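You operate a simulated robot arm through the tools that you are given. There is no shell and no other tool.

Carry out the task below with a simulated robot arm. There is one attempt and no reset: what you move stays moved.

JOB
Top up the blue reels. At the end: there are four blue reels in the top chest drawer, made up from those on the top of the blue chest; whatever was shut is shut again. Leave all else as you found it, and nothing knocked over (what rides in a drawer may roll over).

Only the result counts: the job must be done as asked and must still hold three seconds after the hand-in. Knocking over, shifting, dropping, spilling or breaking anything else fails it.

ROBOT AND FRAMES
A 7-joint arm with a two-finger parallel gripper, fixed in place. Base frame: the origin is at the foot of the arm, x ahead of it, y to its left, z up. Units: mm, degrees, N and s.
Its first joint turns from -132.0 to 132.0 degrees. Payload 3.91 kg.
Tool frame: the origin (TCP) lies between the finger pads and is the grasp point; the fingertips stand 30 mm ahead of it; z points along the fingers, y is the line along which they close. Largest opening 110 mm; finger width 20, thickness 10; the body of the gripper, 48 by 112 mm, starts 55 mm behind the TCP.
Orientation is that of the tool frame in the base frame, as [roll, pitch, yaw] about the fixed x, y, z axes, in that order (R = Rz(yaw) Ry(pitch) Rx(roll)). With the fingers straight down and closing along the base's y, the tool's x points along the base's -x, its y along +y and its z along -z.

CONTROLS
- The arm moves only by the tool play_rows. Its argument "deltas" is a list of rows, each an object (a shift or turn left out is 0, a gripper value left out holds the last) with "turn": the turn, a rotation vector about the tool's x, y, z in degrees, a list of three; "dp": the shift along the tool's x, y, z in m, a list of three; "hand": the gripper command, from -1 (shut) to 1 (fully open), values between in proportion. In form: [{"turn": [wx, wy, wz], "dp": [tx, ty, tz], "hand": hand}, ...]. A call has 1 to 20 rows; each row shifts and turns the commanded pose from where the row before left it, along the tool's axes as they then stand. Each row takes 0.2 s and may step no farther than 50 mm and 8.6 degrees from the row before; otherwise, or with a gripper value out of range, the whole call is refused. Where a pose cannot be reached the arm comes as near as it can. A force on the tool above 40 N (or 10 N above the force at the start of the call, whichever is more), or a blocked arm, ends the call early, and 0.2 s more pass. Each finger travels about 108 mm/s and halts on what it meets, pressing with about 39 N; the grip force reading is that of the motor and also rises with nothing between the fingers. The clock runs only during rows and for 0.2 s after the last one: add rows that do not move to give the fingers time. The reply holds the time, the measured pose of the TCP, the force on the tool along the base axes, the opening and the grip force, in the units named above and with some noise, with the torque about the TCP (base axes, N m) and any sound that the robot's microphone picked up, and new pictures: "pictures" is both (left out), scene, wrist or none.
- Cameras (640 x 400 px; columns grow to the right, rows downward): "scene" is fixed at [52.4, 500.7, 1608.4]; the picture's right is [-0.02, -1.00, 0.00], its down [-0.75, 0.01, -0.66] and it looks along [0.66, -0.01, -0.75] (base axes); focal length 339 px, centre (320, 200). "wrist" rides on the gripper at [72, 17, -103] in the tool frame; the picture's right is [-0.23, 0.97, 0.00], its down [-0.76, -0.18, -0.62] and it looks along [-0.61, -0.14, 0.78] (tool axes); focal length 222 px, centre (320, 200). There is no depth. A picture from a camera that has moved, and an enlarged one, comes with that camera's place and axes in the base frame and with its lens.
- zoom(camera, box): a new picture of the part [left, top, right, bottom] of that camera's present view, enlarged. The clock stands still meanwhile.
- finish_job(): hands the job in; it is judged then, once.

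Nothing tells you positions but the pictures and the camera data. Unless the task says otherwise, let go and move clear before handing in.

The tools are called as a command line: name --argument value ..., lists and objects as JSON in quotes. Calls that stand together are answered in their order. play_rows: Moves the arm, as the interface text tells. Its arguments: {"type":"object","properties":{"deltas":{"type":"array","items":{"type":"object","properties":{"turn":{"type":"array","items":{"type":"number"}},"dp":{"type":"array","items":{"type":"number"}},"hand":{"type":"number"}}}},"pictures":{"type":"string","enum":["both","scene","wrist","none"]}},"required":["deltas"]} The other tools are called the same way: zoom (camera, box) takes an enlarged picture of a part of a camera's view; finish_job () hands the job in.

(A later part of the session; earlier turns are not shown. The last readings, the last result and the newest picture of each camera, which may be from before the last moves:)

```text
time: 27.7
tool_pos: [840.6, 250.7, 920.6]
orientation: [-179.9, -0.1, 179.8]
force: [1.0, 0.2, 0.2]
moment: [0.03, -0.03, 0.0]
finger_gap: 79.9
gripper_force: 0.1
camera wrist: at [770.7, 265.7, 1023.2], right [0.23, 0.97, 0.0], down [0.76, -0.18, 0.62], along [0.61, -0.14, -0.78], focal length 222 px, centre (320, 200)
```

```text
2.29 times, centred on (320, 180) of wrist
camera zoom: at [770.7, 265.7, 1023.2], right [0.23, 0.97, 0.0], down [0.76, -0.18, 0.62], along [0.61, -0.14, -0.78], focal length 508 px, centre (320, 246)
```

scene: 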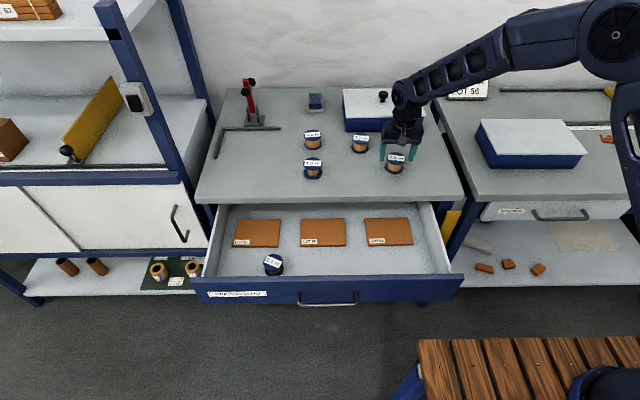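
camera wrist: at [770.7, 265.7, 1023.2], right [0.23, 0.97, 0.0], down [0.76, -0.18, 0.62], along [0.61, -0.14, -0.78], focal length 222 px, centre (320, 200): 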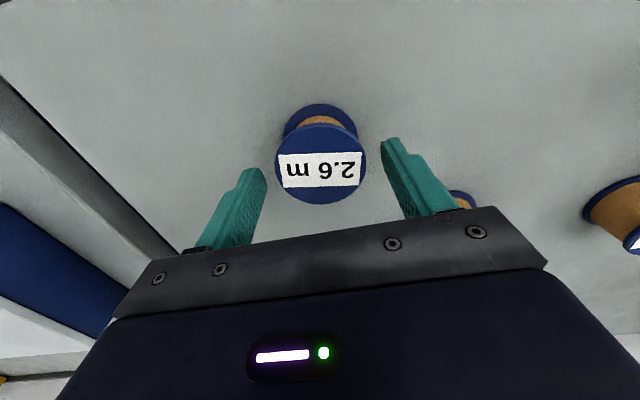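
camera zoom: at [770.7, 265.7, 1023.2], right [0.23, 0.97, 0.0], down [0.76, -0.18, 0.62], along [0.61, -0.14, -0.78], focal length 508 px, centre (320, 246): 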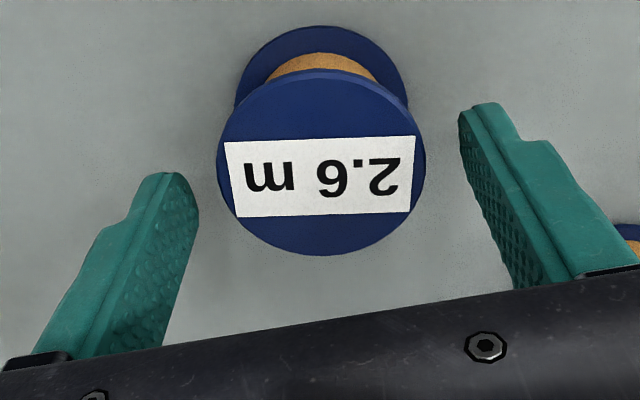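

The reel is centred between the fingers. I'll descend to grip height, leaving a few millimetres above the chest top.

play_rows --deltas '[{"dp": [0.001, 0, 0.015]}, {"dp": [0, 0, 0.012]}, {"dp": [0, 0, 0.006]}, {}]'

zoom --camera "scene" --box '[350, 120, 450, 190]'

```text
time: 28.7
tool_pos: [841.9, 249.0, 889.8]
orientation: [180.0, 0.2, 179.8]
force: [-3.5, -0.5, 8.7]
moment: [-0.37, 0.18, -0.14]
finger_gap: 79.9
gripper_force: 0.2
stopped in row 4: the force on the tool passed its limit at 42 N (the readings are from after the stop); the commanded pose is now the measured one
camera wrist: at [770.8, 265.9, 993.3], right [0.23, 0.97, 0.0], down [0.76, -0.18, 0.63], along [0.61, -0.14, -0.78], focal length 222 px, centre (320, 200)
```

scene: 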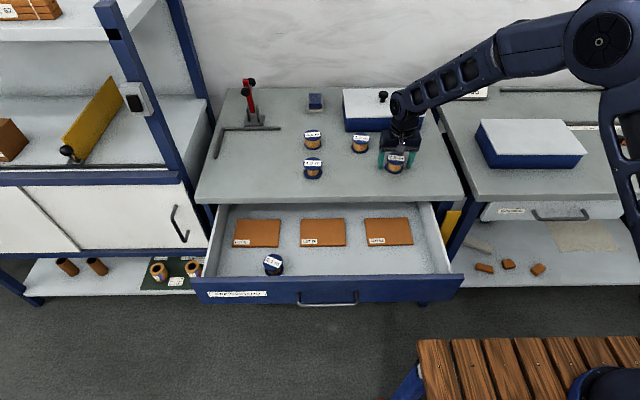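
wrist: 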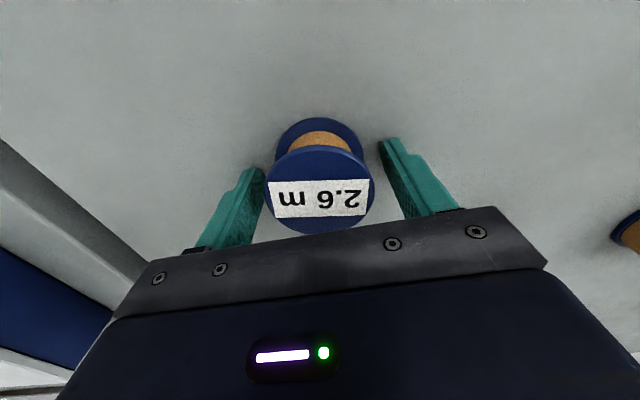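

```text
5.71 times, centred on (400, 155) of scene
camera zoom: at [52.4, 500.7, 1608.4], right [-0.02, -1.0, 0.0], down [-0.75, 0.01, -0.66], along [0.66, -0.01, -0.75], focal length 1935 px, centre (-137, 457)
```

zoom: 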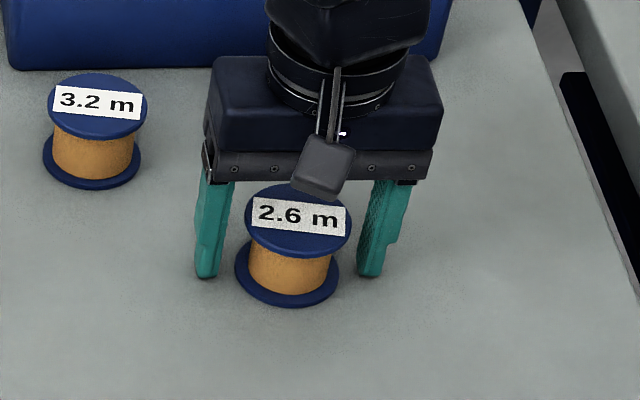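

The fingertips touched the chest top lightly, so its surface is at about z≈858. I'll lift 2 mm and close on the reel.

play_rows --deltas '[{"dp": [0, 0, -0.0025]}, {"hand": -1}, {}, {}]'

```text
time: 29.7
tool_pos: [842.0, 249.2, 891.9]
orientation: [-180.0, 0.2, 179.9]
force: [0.0, -0.7, -0.3]
moment: [0.02, 0.0, -0.01]
finger_gap: 56.3
gripper_force: 39.2
camera wrist: at [770.6, 265.9, 994.7], right [0.23, 0.97, 0.0], down [0.76, -0.18, 0.63], along [0.61, -0.14, -0.78], focal length 222 px, centre (320, 200)
```

scene: 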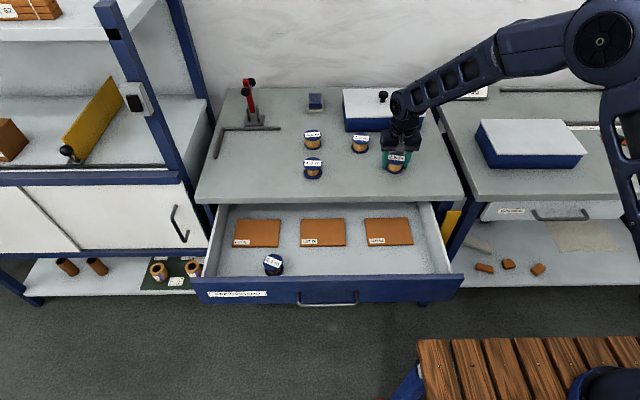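
wrist: 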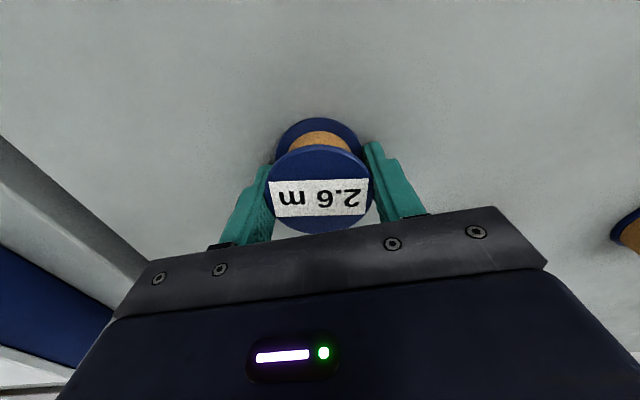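

The reel is gripped at 56.3 mm. I'll lift it and confirm it comes along.

play_rows --deltas '[{"dp": [0, 0, -0.01]}, {"dp": [0, 0, -0.02]}, {"dp": [0, 0, -0.04]}, {"dp": [0, 0, -0.04]}, {}]'

zoom --camera "wrist" --box '[180, 80, 460, 260]'

```text
time: 30.9
tool_pos: [841.3, 248.0, 1000.6]
orientation: [180.0, 0.2, 179.9]
force: [0.4, -0.4, 0.5]
moment: [0.0, 0.03, -0.01]
finger_gap: 0.2
gripper_force: 38.0
camera wrist: at [769.7, 264.4, 1105.1], right [0.23, 0.97, 0.0], down [0.76, -0.18, 0.63], along [0.61, -0.14, -0.78], focal length 222 px, centre (320, 200)
```

scene: 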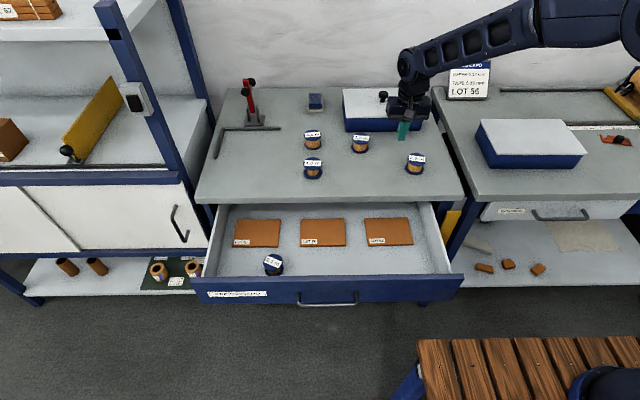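
wrist: 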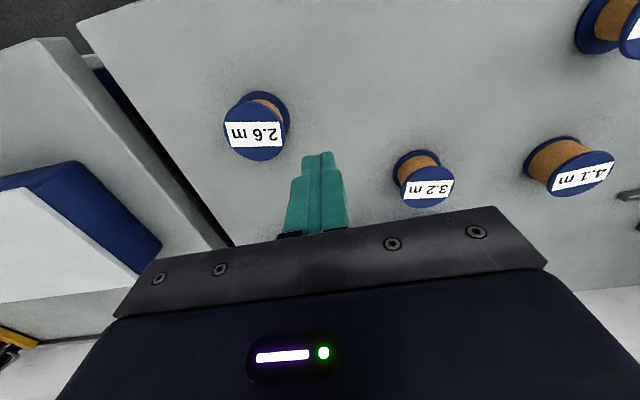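

```text
2.22 times, centred on (320, 170) of wrist
camera zoom: at [769.7, 264.4, 1105.1], right [0.23, 0.97, 0.0], down [0.76, -0.18, 0.63], along [0.61, -0.14, -0.78], focal length 494 px, centre (320, 267)
```

zoom: 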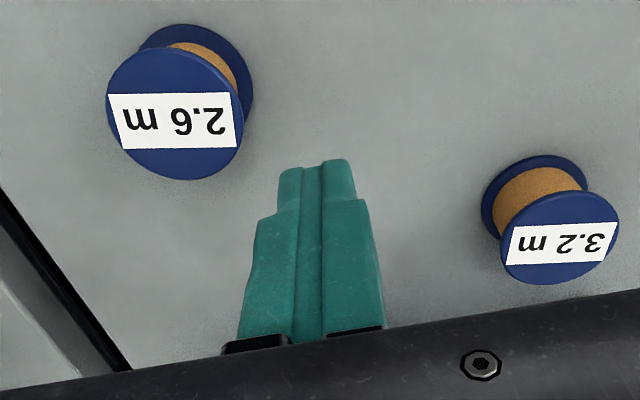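

The reel slipped out on the lift. It is still upright but has moved to about (832, 189). The finger contact height suggests the chest top is nearer z≈860, so I was about 6 mm off-centre in x. I'll open up, move over it again and check alignment more carefully.

play_rows --deltas '[{"dp": [0.0045, -0.0295, 0], "hand": 0.45}, {"dp": [0.0045, -0.0295, 0]}, {}, {"dp": [0, 0, 0.03]}, {"dp": [0, 0, 0.025]}, {}]'

zoom --camera "wrist" --box '[180, 80, 460, 255]'

zoom --camera "scene" --box '[370, 120, 470, 190]'

```text
time: 32.3
tool_pos: [830.7, 191.7, 946.9]
orientation: [179.9, 0.2, 179.9]
force: [-0.4, -1.3, 0.2]
moment: [-0.01, 0.03, -0.03]
finger_gap: 79.7
gripper_force: 0.0
camera wrist: at [760.1, 207.7, 1049.5], right [0.23, 0.97, 0.0], down [0.76, -0.18, 0.63], along [0.61, -0.14, -0.78], focal length 222 px, centre (320, 200)
```

scene: 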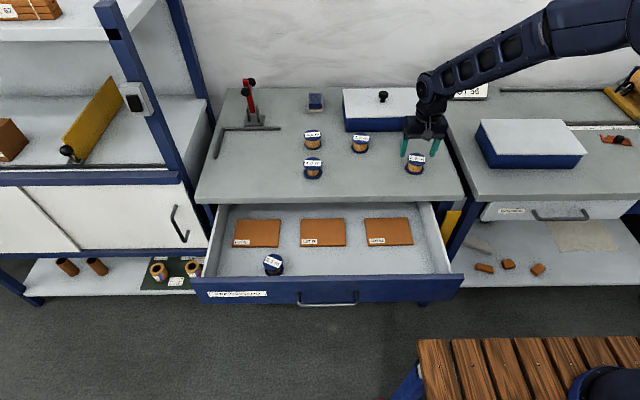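
wrist: 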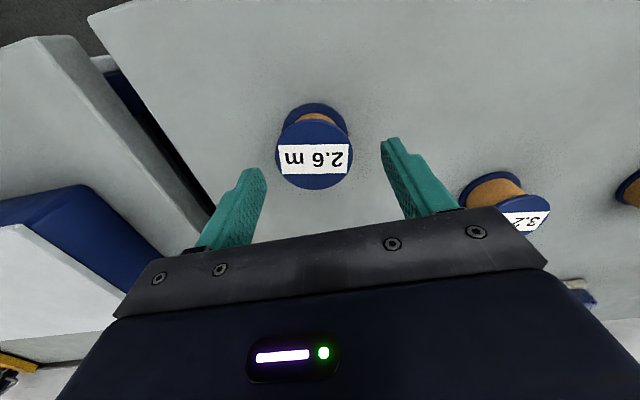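

```text
2.29 times, centred on (320, 168) of wrist
camera zoom: at [760.1, 207.7, 1049.5], right [0.23, 0.97, 0.0], down [0.76, -0.18, 0.63], along [0.61, -0.14, -0.78], focal length 508 px, centre (320, 274)
```

zoom: 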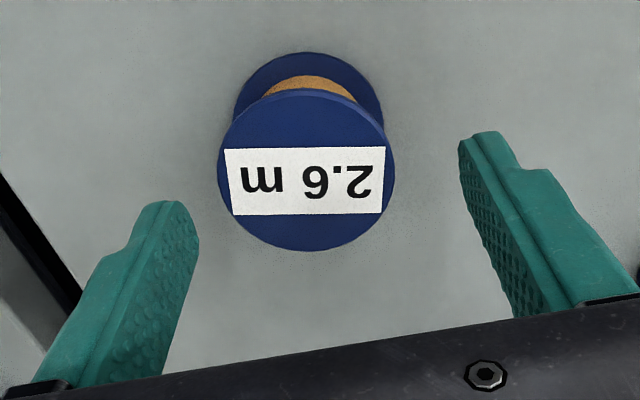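

```text
5.71 times, centred on (420, 155) of scene
camera zoom: at [52.4, 500.7, 1608.4], right [-0.02, -1.0, 0.0], down [-0.75, 0.01, -0.66], along [0.66, -0.01, -0.75], focal length 1935 px, centre (-251, 457)
```

zoom: 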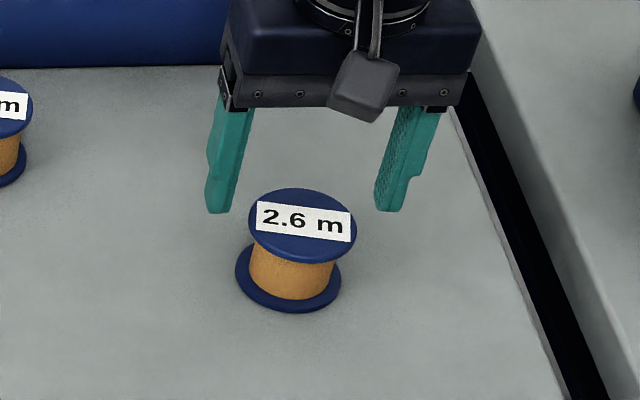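

In the tool frame the reel is aligned in x to within 1 mm and sits 3.6 mm off in y. I'll correct that and descend so the tips reach both flanges.

play_rows --deltas '[{"dp": [0.0005, -0.0036, 0.02]}, {"dp": [0, 0, 0.02]}, {"dp": [0, 0, 0.01]}, {"dp": [0, 0, 0.003]}, {"dp": [0, 0, 0.002]}, {}]' --pictures "wrist"

zoom --camera "wrist" --box '[180, 80, 460, 255]'

zoom --camera "scene" --box '[370, 120, 470, 190]'

```text
time: 33.7
tool_pos: [832.1, 188.3, 890.3]
orientation: [-180.0, 0.2, 179.9]
force: [-0.6, -0.1, 0.0]
moment: [0.02, 0.0, -0.02]
finger_gap: 79.7
gripper_force: 0.1
camera wrist: at [761.3, 203.6, 994.2], right [0.23, 0.97, 0.0], down [0.76, -0.18, 0.63], along [0.61, -0.14, -0.78], focal length 222 px, centre (320, 200)
```

wrist: 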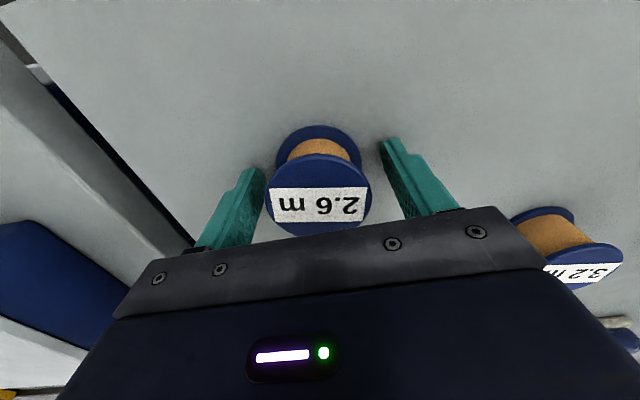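

```text
2.29 times, centred on (320, 168) of wrist
camera zoom: at [761.3, 203.6, 994.2], right [0.23, 0.97, 0.0], down [0.76, -0.18, 0.63], along [0.61, -0.14, -0.78], focal length 508 px, centre (320, 274)
```

zoom: 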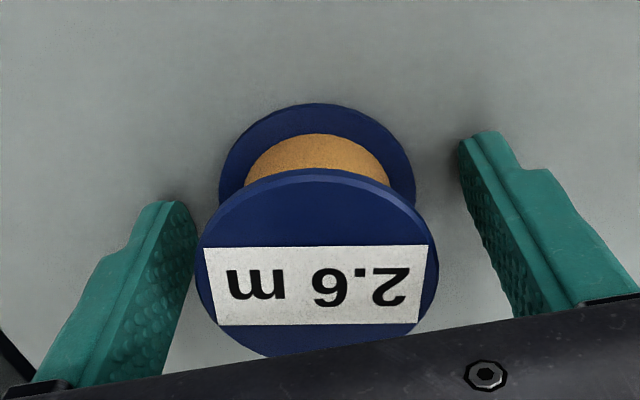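

```text
5.71 times, centred on (420, 155) of scene
camera zoom: at [52.4, 500.7, 1608.4], right [-0.02, -1.0, 0.0], down [-0.75, 0.01, -0.66], along [0.66, -0.01, -0.75], focal length 1935 px, centre (-251, 457)
```

zoom: 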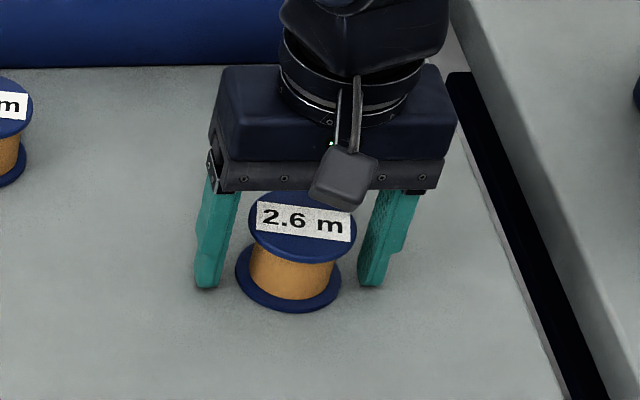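

The reel is nearly centred and the tips reach the lower flange. I'll shift 2.5 mm along tool x and close gradually, then do a very small test lift.

play_rows --deltas '[{"dp": [0.0025, 0, 0.0005]}, {"hand": 0.07}, {}, {"hand": -1}, {}, {}, {}]' --pictures "wrist"

zoom --camera "wrist" --box '[180, 80, 460, 255]'

```text
time: 35.3
tool_pos: [830.5, 187.9, 890.8]
orientation: [180.0, 0.2, 179.9]
force: [-0.4, -0.2, 0.8]
moment: [0.02, 0.0, 0.0]
finger_gap: 57.0
gripper_force: 38.8
camera wrist: at [759.2, 203.8, 993.9], right [0.23, 0.97, 0.0], down [0.76, -0.18, 0.63], along [0.61, -0.14, -0.78], focal length 222 px, centre (320, 200)
```

wrist: 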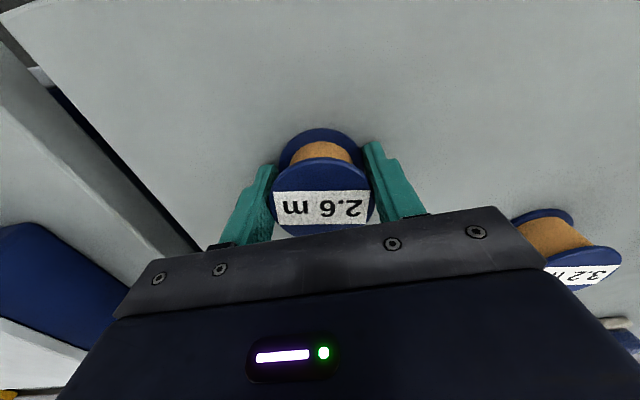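

```text
2.29 times, centred on (320, 168) of wrist
camera zoom: at [759.2, 203.8, 993.9], right [0.23, 0.97, 0.0], down [0.76, -0.18, 0.63], along [0.61, -0.14, -0.78], focal length 508 px, centre (320, 274)
```

zoom: 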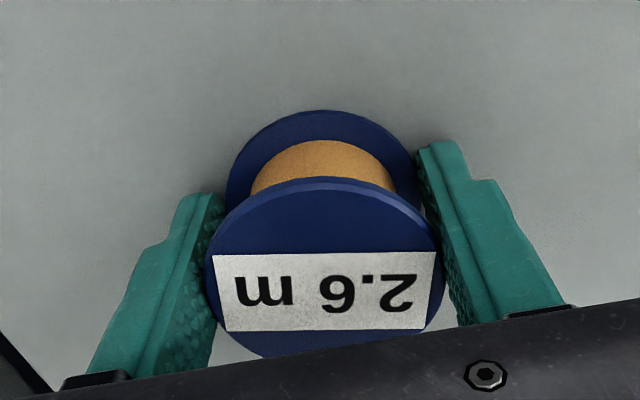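

The grip now reads 57.0 mm, so it is on the full diameter. I'll lift slowly and check.

play_rows --deltas '[{"dp": [0, 0, -0.001]}, {"dp": [0, 0, -0.002]}, {"dp": [0, 0, -0.003]}, {"dp": [0, 0, -0.004]}, {}]'

zoom --camera "wrist" --box '[180, 80, 460, 255]'

zoom --camera "scene" --box '[370, 120, 470, 190]'

```text
time: 36.5
tool_pos: [829.7, 187.4, 901.0]
orientation: [179.9, 0.2, 179.9]
force: [0.8, -0.2, 0.3]
moment: [0.0, 0.01, 0.02]
finger_gap: 56.4
gripper_force: 39.0
camera wrist: at [759.1, 203.5, 1004.3], right [0.23, 0.97, 0.0], down [0.76, -0.18, 0.63], along [0.61, -0.14, -0.78], focal length 222 px, centre (320, 200)
```

scene: 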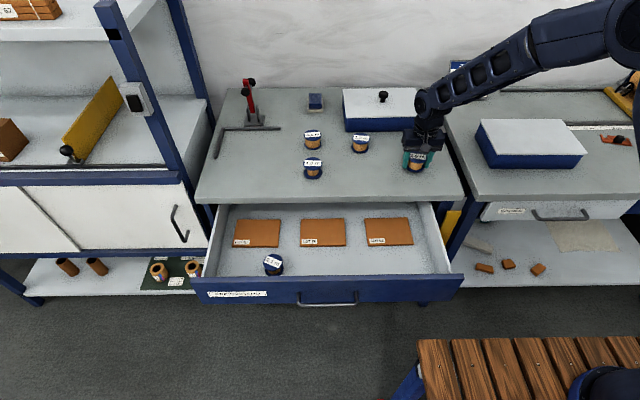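
wrist: 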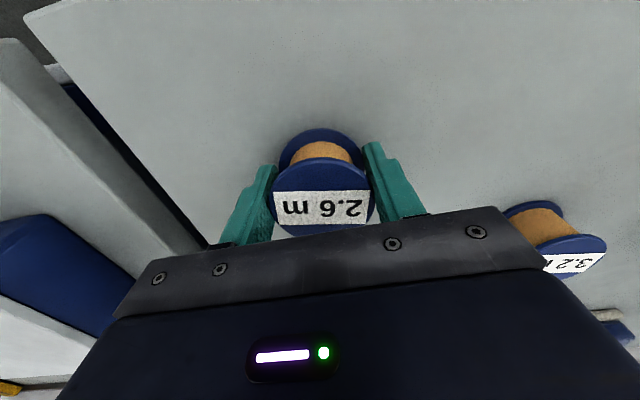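

```text
2.29 times, centred on (320, 168) of wrist
camera zoom: at [759.1, 203.5, 1004.3], right [0.23, 0.97, 0.0], down [0.76, -0.18, 0.63], along [0.61, -0.14, -0.78], focal length 508 px, centre (320, 274)
```

zoom: 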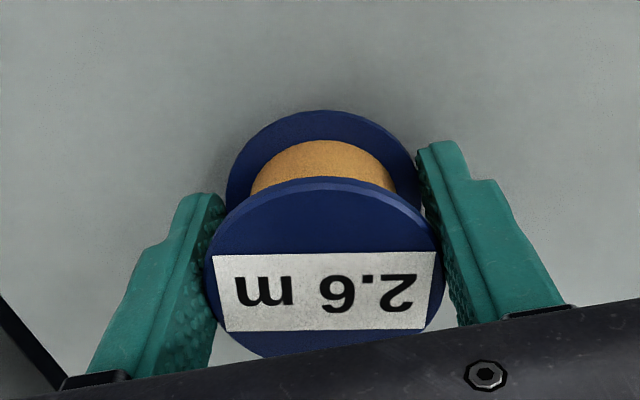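

```text
5.71 times, centred on (420, 155) of scene
camera zoom: at [52.4, 500.7, 1608.4], right [-0.02, -1.0, 0.0], down [-0.75, 0.01, -0.66], along [0.66, -0.01, -0.75], focal length 1935 px, centre (-251, 457)
```

zoom: 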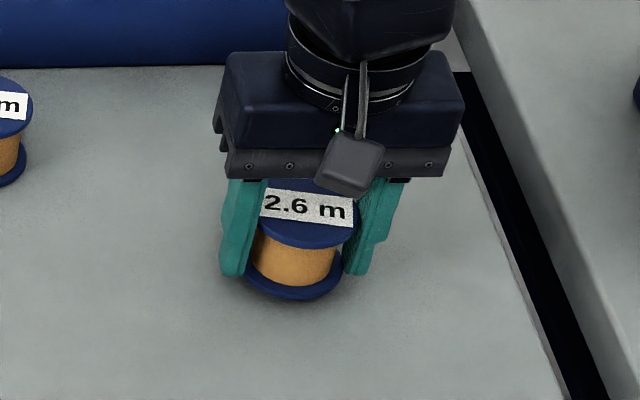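

The reel is lifting cleanly this time. I'll raise it gently some more and recheck before carrying it.

play_rows --deltas '[{"dp": [0, 0, -0.004]}, {"dp": [0, 0, -0.006]}, {"dp": [0, 0, -0.008]}, {"dp": [0, 0, -0.01]}, {"dp": [0, 0, -0.01]}, {"dp": [0, 0, -0.008]}, {"dp": [0, 0, -0.004]}, {}]' --pictures "wrist"

```text
time: 38.3
tool_pos: [829.9, 186.5, 951.4]
orientation: [179.9, 0.1, 179.8]
force: [-0.6, 0.6, -1.5]
moment: [0.01, 0.02, 0.01]
finger_gap: 56.4
gripper_force: 39.0
camera wrist: at [759.1, 202.9, 1053.8], right [0.23, 0.97, 0.0], down [0.76, -0.18, 0.63], along [0.61, -0.14, -0.78], focal length 222 px, centre (320, 200)
```

wrist: 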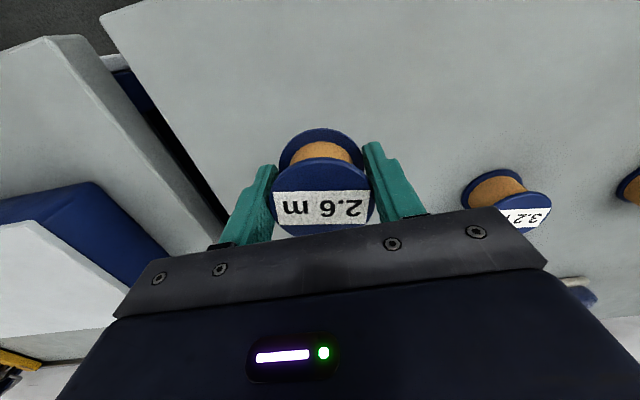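

It is still held firmly. I'll carry it smoothly over the chest edge to above the free floor at the front of the drawer, at about (608, 300).

play_rows --deltas '[{"dp": [0.0066, 0.0034, 0]}, {"dp": [0.0111, 0.0056, 0]}, {"dp": [0.0155, 0.0078, 0]}, {"dp": [0.0199, 0.0101, 0]}, {"dp": [0.0199, 0.0101, 0]}, {"dp": [0.0199, 0.0101, 0]}, {"dp": [0.0199, 0.0101, 0]}, {"dp": [0.0199, 0.0101, 0]}, {"dp": [0.0199, 0.0101, 0]}, {"dp": [0.0199, 0.0101, 0]}, {"dp": [0.0199, 0.0101, 0]}, {"dp": [0.0155, 0.0078, 0]}, {"dp": [0.0089, 0.0045, 0]}, {"dp": [0.0044, 0.0022, 0]}, {}]'

zoom --camera "scene" --box '[190, 170, 470, 310]'

```text
time: 41.5
tool_pos: [608.6, 298.7, 950.5]
orientation: [-179.9, 0.2, 179.9]
force: [-1.0, 0.0, 0.1]
moment: [-0.01, -0.02, -0.02]
finger_gap: 56.7
gripper_force: 39.0
camera wrist: at [537.2, 315.2, 1053.5], right [0.23, 0.97, 0.0], down [0.76, -0.18, 0.63], along [0.61, -0.14, -0.78], focal length 222 px, centre (320, 200)
```

scene: 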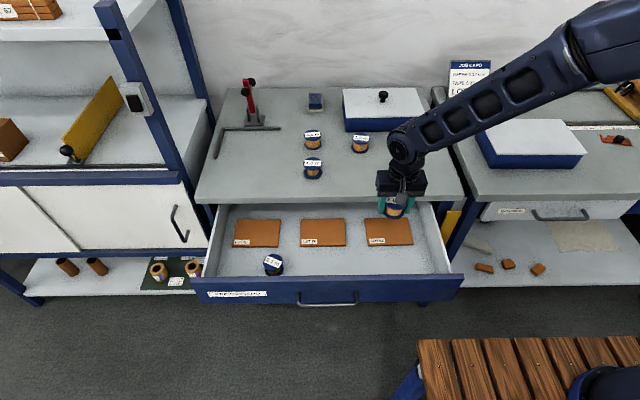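
wrist: 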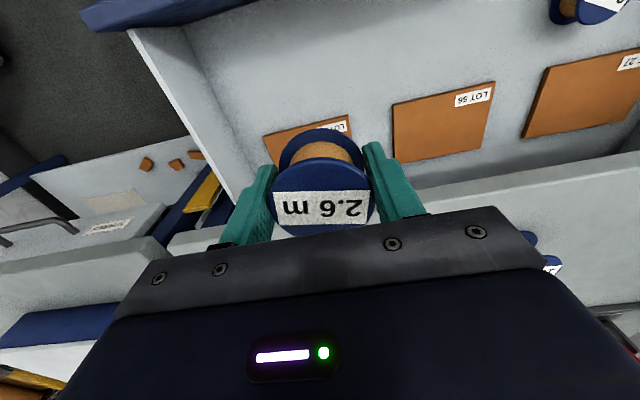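

```text
2.29 times, centred on (330, 240) of scene
camera zoom: at [52.4, 500.7, 1608.4], right [-0.02, -1.0, 0.0], down [-0.75, 0.01, -0.66], along [0.66, -0.01, -0.75], focal length 774 px, centre (297, 109)
```

zoom: 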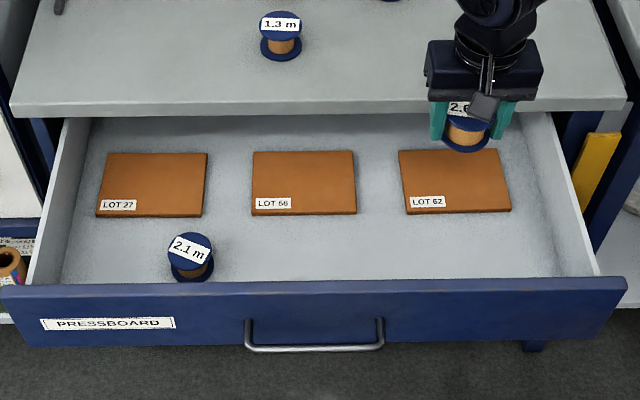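

The reel is over the drawer. The side wall tops are near z≈788, the floor near z≈685 and the boards start at x≈662, so this spot is free. I'll lower part way and check the arm's clearance.

play_rows --deltas '[{"dp": [0, 0, 0.008]}, {"dp": [0, 0, 0.016]}, {"dp": [0, 0, 0.02]}, {"dp": [0, 0, 0.02]}, {"dp": [0, 0, 0.02]}, {"dp": [0, 0, 0.02]}, {"dp": [0, 0, 0.02]}, {"dp": [0, 0, 0.016]}, {"dp": [0, 0, 0.01]}, {}]'

zoom --camera "scene" --box '[340, 170, 480, 300]'

```text
time: 43.7
tool_pos: [610.1, 300.5, 801.3]
orientation: [-180.0, 0.1, 179.9]
force: [0.5, -0.5, -0.5]
moment: [-0.02, 0.02, 0.01]
finger_gap: 56.5
gripper_force: 38.6
camera wrist: at [539.1, 316.1, 903.5], right [0.23, 0.97, 0.0], down [0.76, -0.18, 0.63], along [0.61, -0.14, -0.78], focal length 222 px, centre (320, 200)
```

scene: 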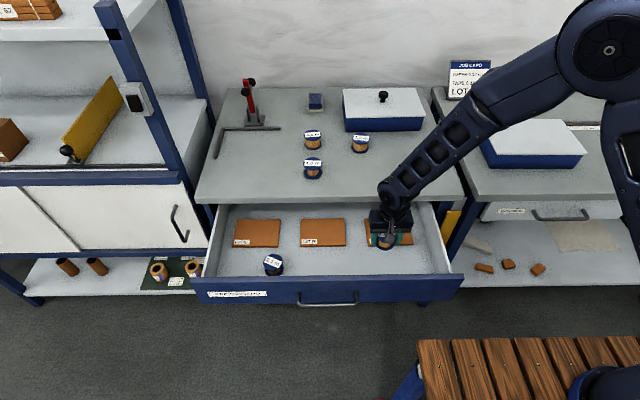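
wrist: 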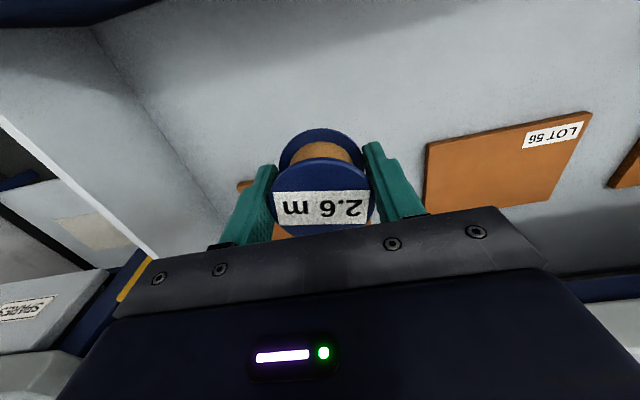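

```text
3.08 times, centred on (410, 235) of scene
camera zoom: at [52.4, 500.7, 1608.4], right [-0.02, -1.0, 0.0], down [-0.75, 0.01, -0.66], along [0.66, -0.01, -0.75], focal length 1042 px, centre (43, 92)
```

zoom: 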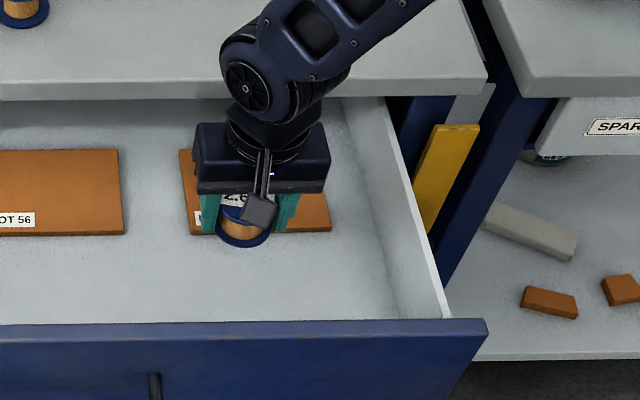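

There is good clearance all round, with the forearm rising away to the right. I'll continue down to just above the floor.

play_rows --deltas '[{"dp": [0, 0, 0.01]}, {"dp": [0, 0, 0.015]}, {"dp": [0, 0, 0.015]}, {"dp": [0, 0, 0.015]}, {"dp": [0, 0, 0.01]}, {}]'

zoom --camera "scene" --box '[340, 190, 480, 290]'

zoom --camera "wrist" --box '[180, 60, 460, 255]'

```text
time: 45.1
tool_pos: [610.0, 299.2, 736.1]
orientation: [-180.0, 0.3, 179.9]
force: [0.6, -0.3, -0.1]
moment: [-0.02, -0.01, 0.0]
finger_gap: 56.5
gripper_force: 39.2
camera wrist: at [538.9, 314.9, 838.7], right [0.23, 0.97, 0.0], down [0.76, -0.18, 0.63], along [0.61, -0.14, -0.78], focal length 222 px, centre (320, 200)
```

scene: 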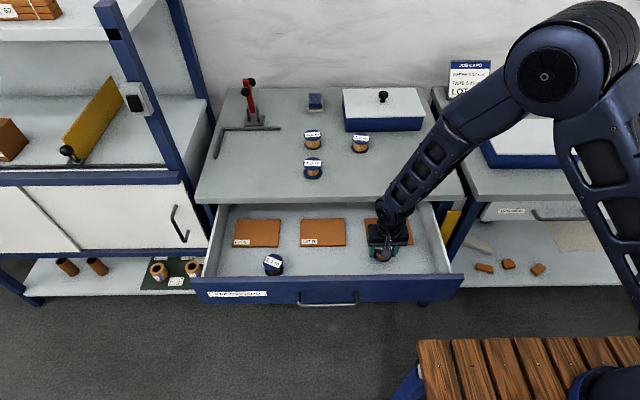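
wrist: 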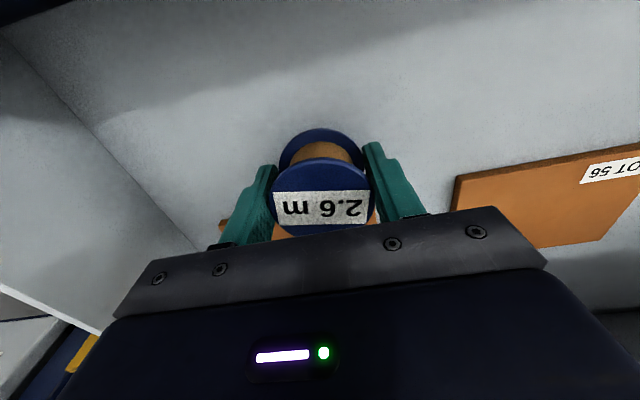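

```text
4.00 times, centred on (410, 240) of scene
camera zoom: at [52.4, 500.7, 1608.4], right [-0.02, -1.0, 0.0], down [-0.75, 0.01, -0.66], along [0.66, -0.01, -0.75], focal length 1355 px, centre (-40, 40)
```

zoom: 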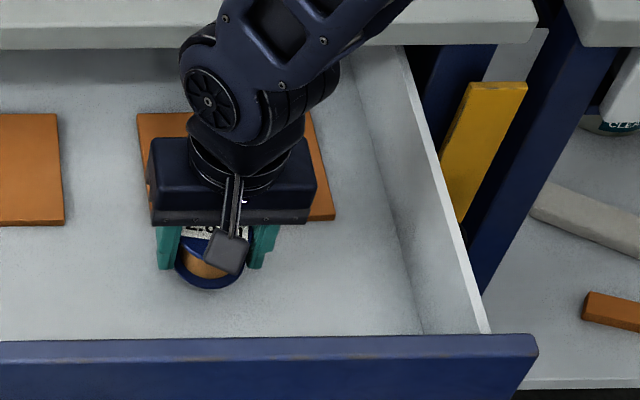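

```text
2.05 times, centred on (320, 158) of wrist
camera zoom: at [538.9, 314.9, 838.7], right [0.23, 0.97, 0.0], down [0.76, -0.18, 0.63], along [0.61, -0.14, -0.78], focal length 456 px, centre (320, 287)
```

zoom: 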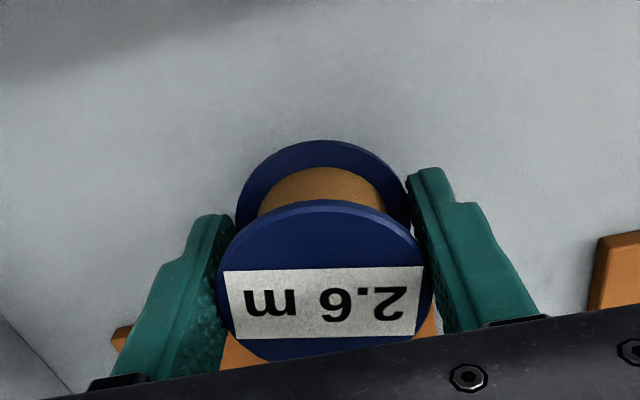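

I estimate the floor at z≈680, about 24 mm below where contact would start. I'll lower 16 mm, then feel down in small steps.

play_rows --deltas '[{"dp": [0, 0, 0.008]}, {"dp": [0, 0, 0.006]}, {"dp": [0, 0, 0.002]}, {}]' --pictures "none"

zoom --camera "wrist" --box '[180, 60, 460, 255]'

zoom --camera "scene" --box '[360, 210, 440, 280]'

```text
time: 46.1
tool_pos: [611.0, 300.1, 717.7]
orientation: [179.9, 0.3, 179.9]
force: [1.2, -0.6, -0.6]
moment: [-0.02, 0.03, 0.0]
finger_gap: 56.6
gripper_force: 39.2
```

```text
2.05 times, centred on (320, 158) of wrist
camera zoom: at [538.6, 315.9, 822.6], right [0.23, 0.97, 0.0], down [0.76, -0.18, 0.63], along [0.61, -0.14, -0.78], focal length 456 px, centre (320, 287)
```

zoom: 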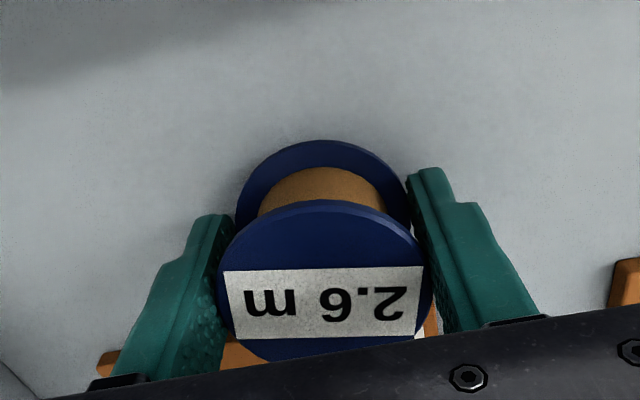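

```text
5.71 times, centred on (400, 245) of scene
camera zoom: at [52.4, 500.7, 1608.4], right [-0.02, -1.0, 0.0], down [-0.75, 0.01, -0.66], along [0.66, -0.01, -0.75], focal length 1935 px, centre (-137, -57)
```

zoom: 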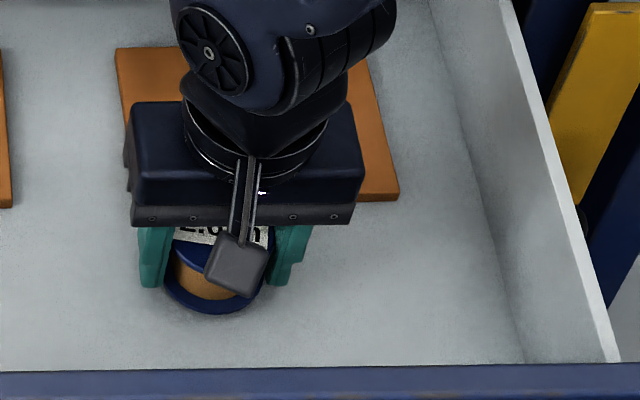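

play_rows --deltas '[{"dp": [0, 0, 0.002]}, {}]' --pictures "none"

play_rows --deltas '[{"dp": [0, 0, 0.002]}, {}]' --pictures "none"

play_rows --deltas '[{"dp": [0, 0, 0.0015]}, {}]' --pictures "none"

```text
time: 46.7
tool_pos: [608.9, 300.3, 717.9]
orientation: [-180.0, 0.1, 179.9]
force: [1.1, -0.6, 0.1]
moment: [0.03, -0.01, 0.01]
finger_gap: 56.8
gripper_force: 38.7
```

```text
time: 47.3
tool_pos: [611.3, 298.9, 714.8]
orientation: [179.9, 0.1, 180.0]
force: [0.2, -0.3, -0.6]
moment: [-0.01, 0.01, -0.01]
finger_gap: 56.4
gripper_force: 39.2
```

```text
time: 47.9
tool_pos: [609.4, 299.2, 713.5]
orientation: [179.9, 0.2, 179.9]
force: [-0.2, -0.2, -1.3]
moment: [-0.01, -0.02, 0.01]
finger_gap: 56.9
gripper_force: 39.0
```

play_rows --deltas '[{"dp": [0, 0, 0.002]}, {}]' --pictures "none"

play_rows --deltas '[{"dp": [0, 0, 0.002]}, {}]' --pictures "wrist"

zoom --camera "scene" --box '[360, 210, 440, 280]'

```text
time: 48.5
tool_pos: [610.0, 299.6, 711.8]
orientation: [-179.9, 0.2, 179.9]
force: [0.1, 0.1, -1.7]
moment: [-0.01, 0.02, 0.01]
finger_gap: 56.6
gripper_force: 39.2
```

```text
time: 49.1
tool_pos: [608.4, 298.2, 710.1]
orientation: [-179.9, 0.3, 179.8]
force: [-0.4, 0.3, -1.2]
moment: [-0.01, 0.0, -0.02]
finger_gap: 56.7
gripper_force: 39.1
camera wrist: at [537.6, 315.3, 813.1], right [0.23, 0.97, 0.0], down [0.76, -0.18, 0.63], along [0.61, -0.14, -0.78], focal length 222 px, centre (320, 200)
```

wrist: 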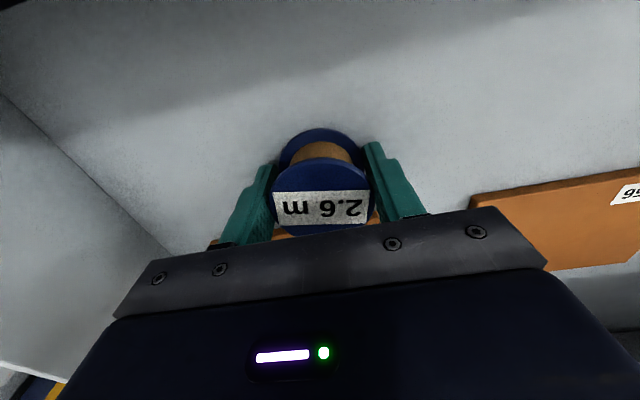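

```text
5.71 times, centred on (400, 245) of scene
camera zoom: at [52.4, 500.7, 1608.4], right [-0.02, -1.0, 0.0], down [-0.75, 0.01, -0.66], along [0.66, -0.01, -0.75], focal length 1935 px, centre (-137, -57)
```

zoom: 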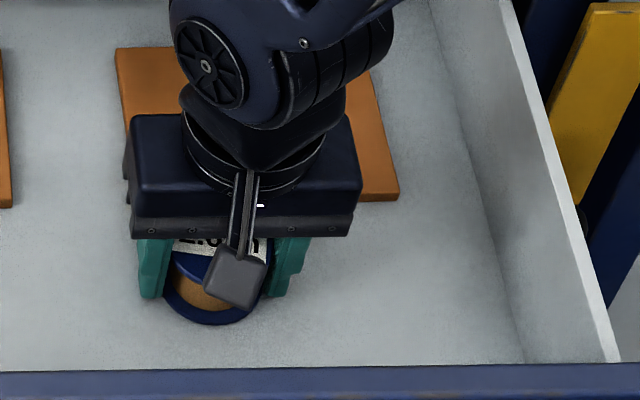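

play_rows --deltas '[{"dp": [0, 0, 0.002]}, {}]' --pictures "none"

play_rows --deltas '[{"dp": [0, 0, 0.002]}, {}]' --pictures "none"

play_rows --deltas '[{"dp": [0, 0, 0.002]}, {}]' --pictures "wrist"

zoom --camera "wrist" --box '[180, 60, 460, 255]'

zoom --camera "scene" --box '[360, 210, 440, 280]'

```text
time: 49.7
tool_pos: [608.6, 300.0, 708.1]
orientation: [180.0, 0.2, 179.8]
force: [-0.5, -1.6, 12.7]
moment: [-0.11, -0.01, -0.02]
finger_gap: 56.5
gripper_force: 38.4
```

```text
time: 50.2
tool_pos: [609.9, 299.1, 707.6]
orientation: [179.9, 0.4, 179.8]
force: [0.3, -1.4, 10.3]
moment: [-0.16, 0.05, -0.03]
finger_gap: 56.7
gripper_force: 39.0
stopped in row 2: the force on the tool passed its limit at 45 N (the readings are from after the stop); the commanded pose is now the measured one
```

```text
time: 50.6
tool_pos: [611.8, 300.7, 707.9]
orientation: [179.9, 0.5, 179.8]
force: [0.5, -2.1, 12.4]
moment: [-0.18, 0.17, 0.0]
finger_gap: 56.8
gripper_force: 39.4
stopped in row 2: the force on the tool passed its limit at 47 N (the readings are from after the stop); the commanded pose is now the measured one
camera wrist: at [540.5, 316.1, 811.2], right [0.23, 0.97, 0.0], down [0.76, -0.18, 0.63], along [0.61, -0.14, -0.78], focal length 222 px, centre (320, 200)
```

wrist: 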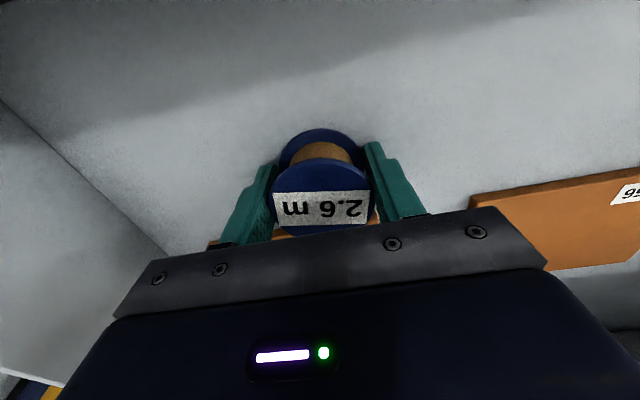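

```text
2.05 times, centred on (320, 158) of wrist
camera zoom: at [540.5, 316.1, 811.2], right [0.23, 0.97, 0.0], down [0.76, -0.18, 0.63], along [0.61, -0.14, -0.78], focal length 456 px, centre (320, 287)
```

zoom: 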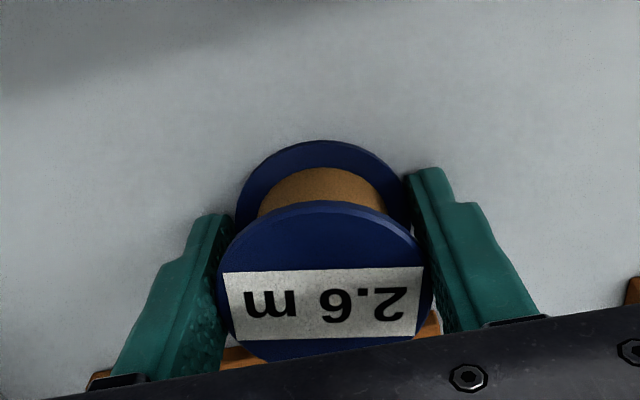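

```text
5.71 times, centred on (400, 245) of scene
camera zoom: at [52.4, 500.7, 1608.4], right [-0.02, -1.0, 0.0], down [-0.75, 0.01, -0.66], along [0.66, -0.01, -0.75], focal length 1935 px, centre (-137, -57)
```

zoom: 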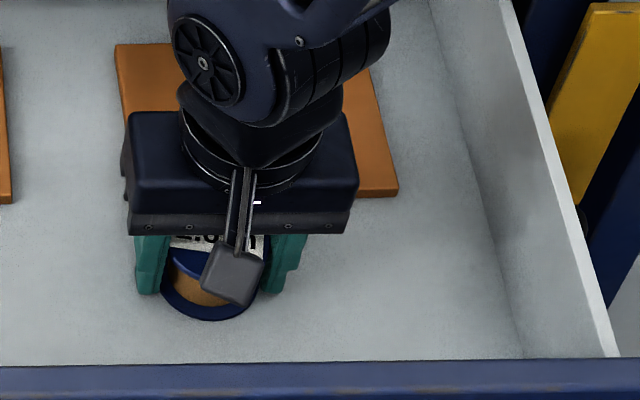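

The reel is resting on the drawer floor, with contact at TCP z≈708. I'll release and rise straight up.

play_rows --deltas '[{"dp": [0, 0, -0.001]}, {"hand": 0.3}, {}, {"dp": [0, 0, -0.01]}, {"dp": [0, 0, -0.03]}, {"dp": [0, 0, -0.04]}, {"dp": [0, 0, -0.05]}, {"dp": [0, 0, -0.05]}, {"dp": [0, 0, -0.05]}, {"dp": [0, 0, -0.045]}, {}]'

zoom --camera "scene" --box '[190, 170, 470, 310]'

```text
time: 53.0
tool_pos: [608.6, 300.3, 983.3]
orientation: [179.9, 0.3, 179.8]
force: [0.1, -0.5, -0.8]
moment: [0.0, -0.03, -0.02]
finger_gap: 71.5
gripper_force: 0.0
camera wrist: at [539.0, 316.0, 1086.3], right [0.23, 0.97, 0.0], down [0.76, -0.18, 0.63], along [0.61, -0.14, -0.78], focal length 222 px, centre (320, 200)
```

scene: 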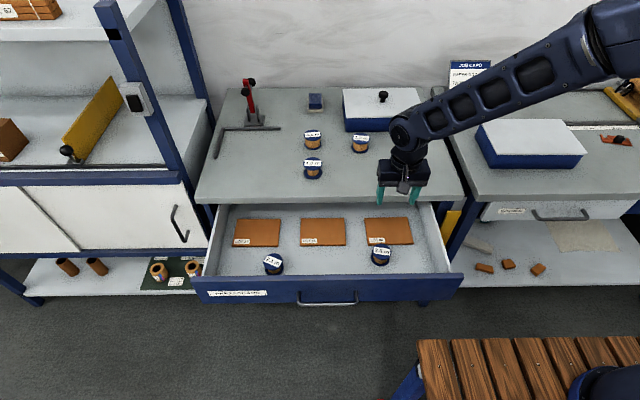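
wrist: 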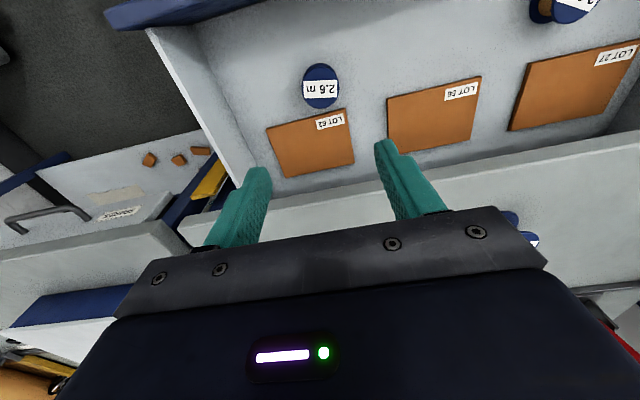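

```text
2.29 times, centred on (330, 240) of scene
camera zoom: at [52.4, 500.7, 1608.4], right [-0.02, -1.0, 0.0], down [-0.75, 0.01, -0.66], along [0.66, -0.01, -0.75], focal length 774 px, centre (297, 109)
```

zoom: 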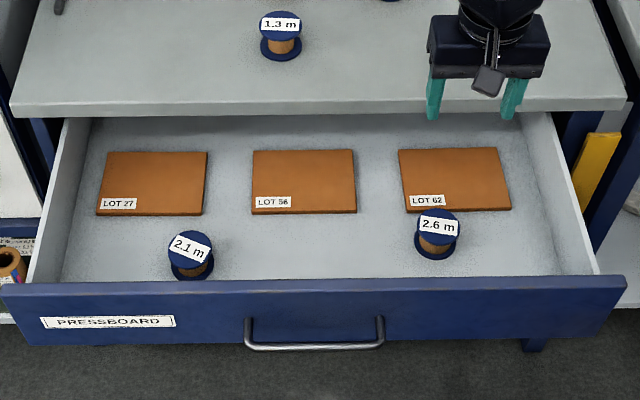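

The 2.6 m reel is standing in the drawer. Next is the 1.3 m reel at about (820, 511), so I'll move over it and check alignment.

play_rows --deltas '[{"dp": [-0.02, 0.02, 0], "hand": 0.45}, {"dp": [-0.03, 0.031, 0]}, {"dp": [-0.03, 0.031, 0]}, {"dp": [-0.03, 0.031, 0]}, {"dp": [-0.03, 0.031, 0.005]}, {"dp": [-0.03, 0.031, 0.01]}, {"dp": [-0.025, 0.025, 0.01]}, {"dp": [-0.013, 0.01, 0.01]}, {}]'

zoom --camera "wrist" --box '[180, 80, 460, 255]'

zoom --camera "scene" --box '[270, 100, 390, 190]'

```text
time: 55.0
tool_pos: [819.5, 510.4, 951.3]
orientation: [179.8, 0.3, 179.8]
force: [-0.1, 0.3, 0.6]
moment: [-0.01, -0.01, 0.01]
finger_gap: 79.8
gripper_force: 0.1
camera wrist: at [747.5, 526.2, 1054.4], right [0.23, 0.97, 0.0], down [0.76, -0.18, 0.63], along [0.61, -0.14, -0.78], focal length 222 px, centre (320, 200)
```

scene: 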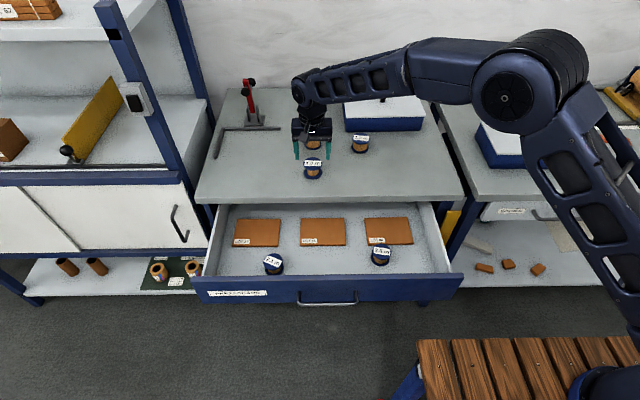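
wrist: 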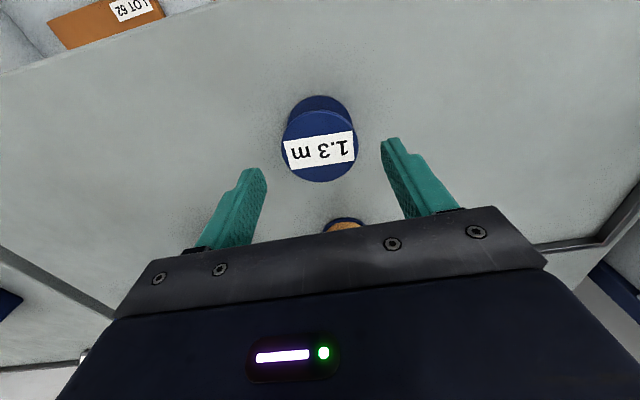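

```text
2.29 times, centred on (320, 168) of wrist
camera zoom: at [747.5, 526.2, 1054.4], right [0.23, 0.97, 0.0], down [0.76, -0.18, 0.63], along [0.61, -0.14, -0.78], focal length 508 px, centre (320, 274)
```

zoom: 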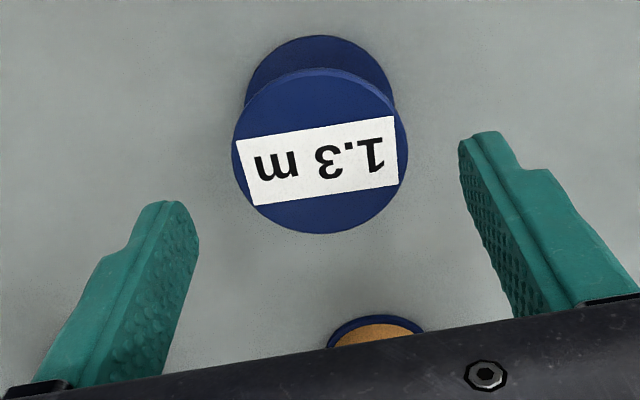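

```text
4.44 times, centred on (330, 145) of scene
camera zoom: at [52.4, 500.7, 1608.4], right [-0.02, -1.0, 0.0], down [-0.75, 0.01, -0.66], along [0.66, -0.01, -0.75], focal length 1505 px, centre (276, 444)
```

zoom: 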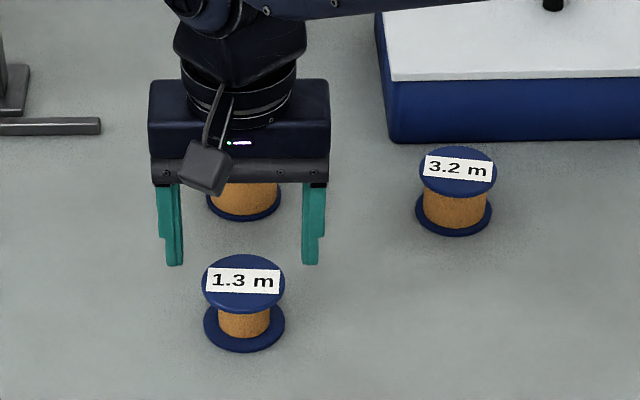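

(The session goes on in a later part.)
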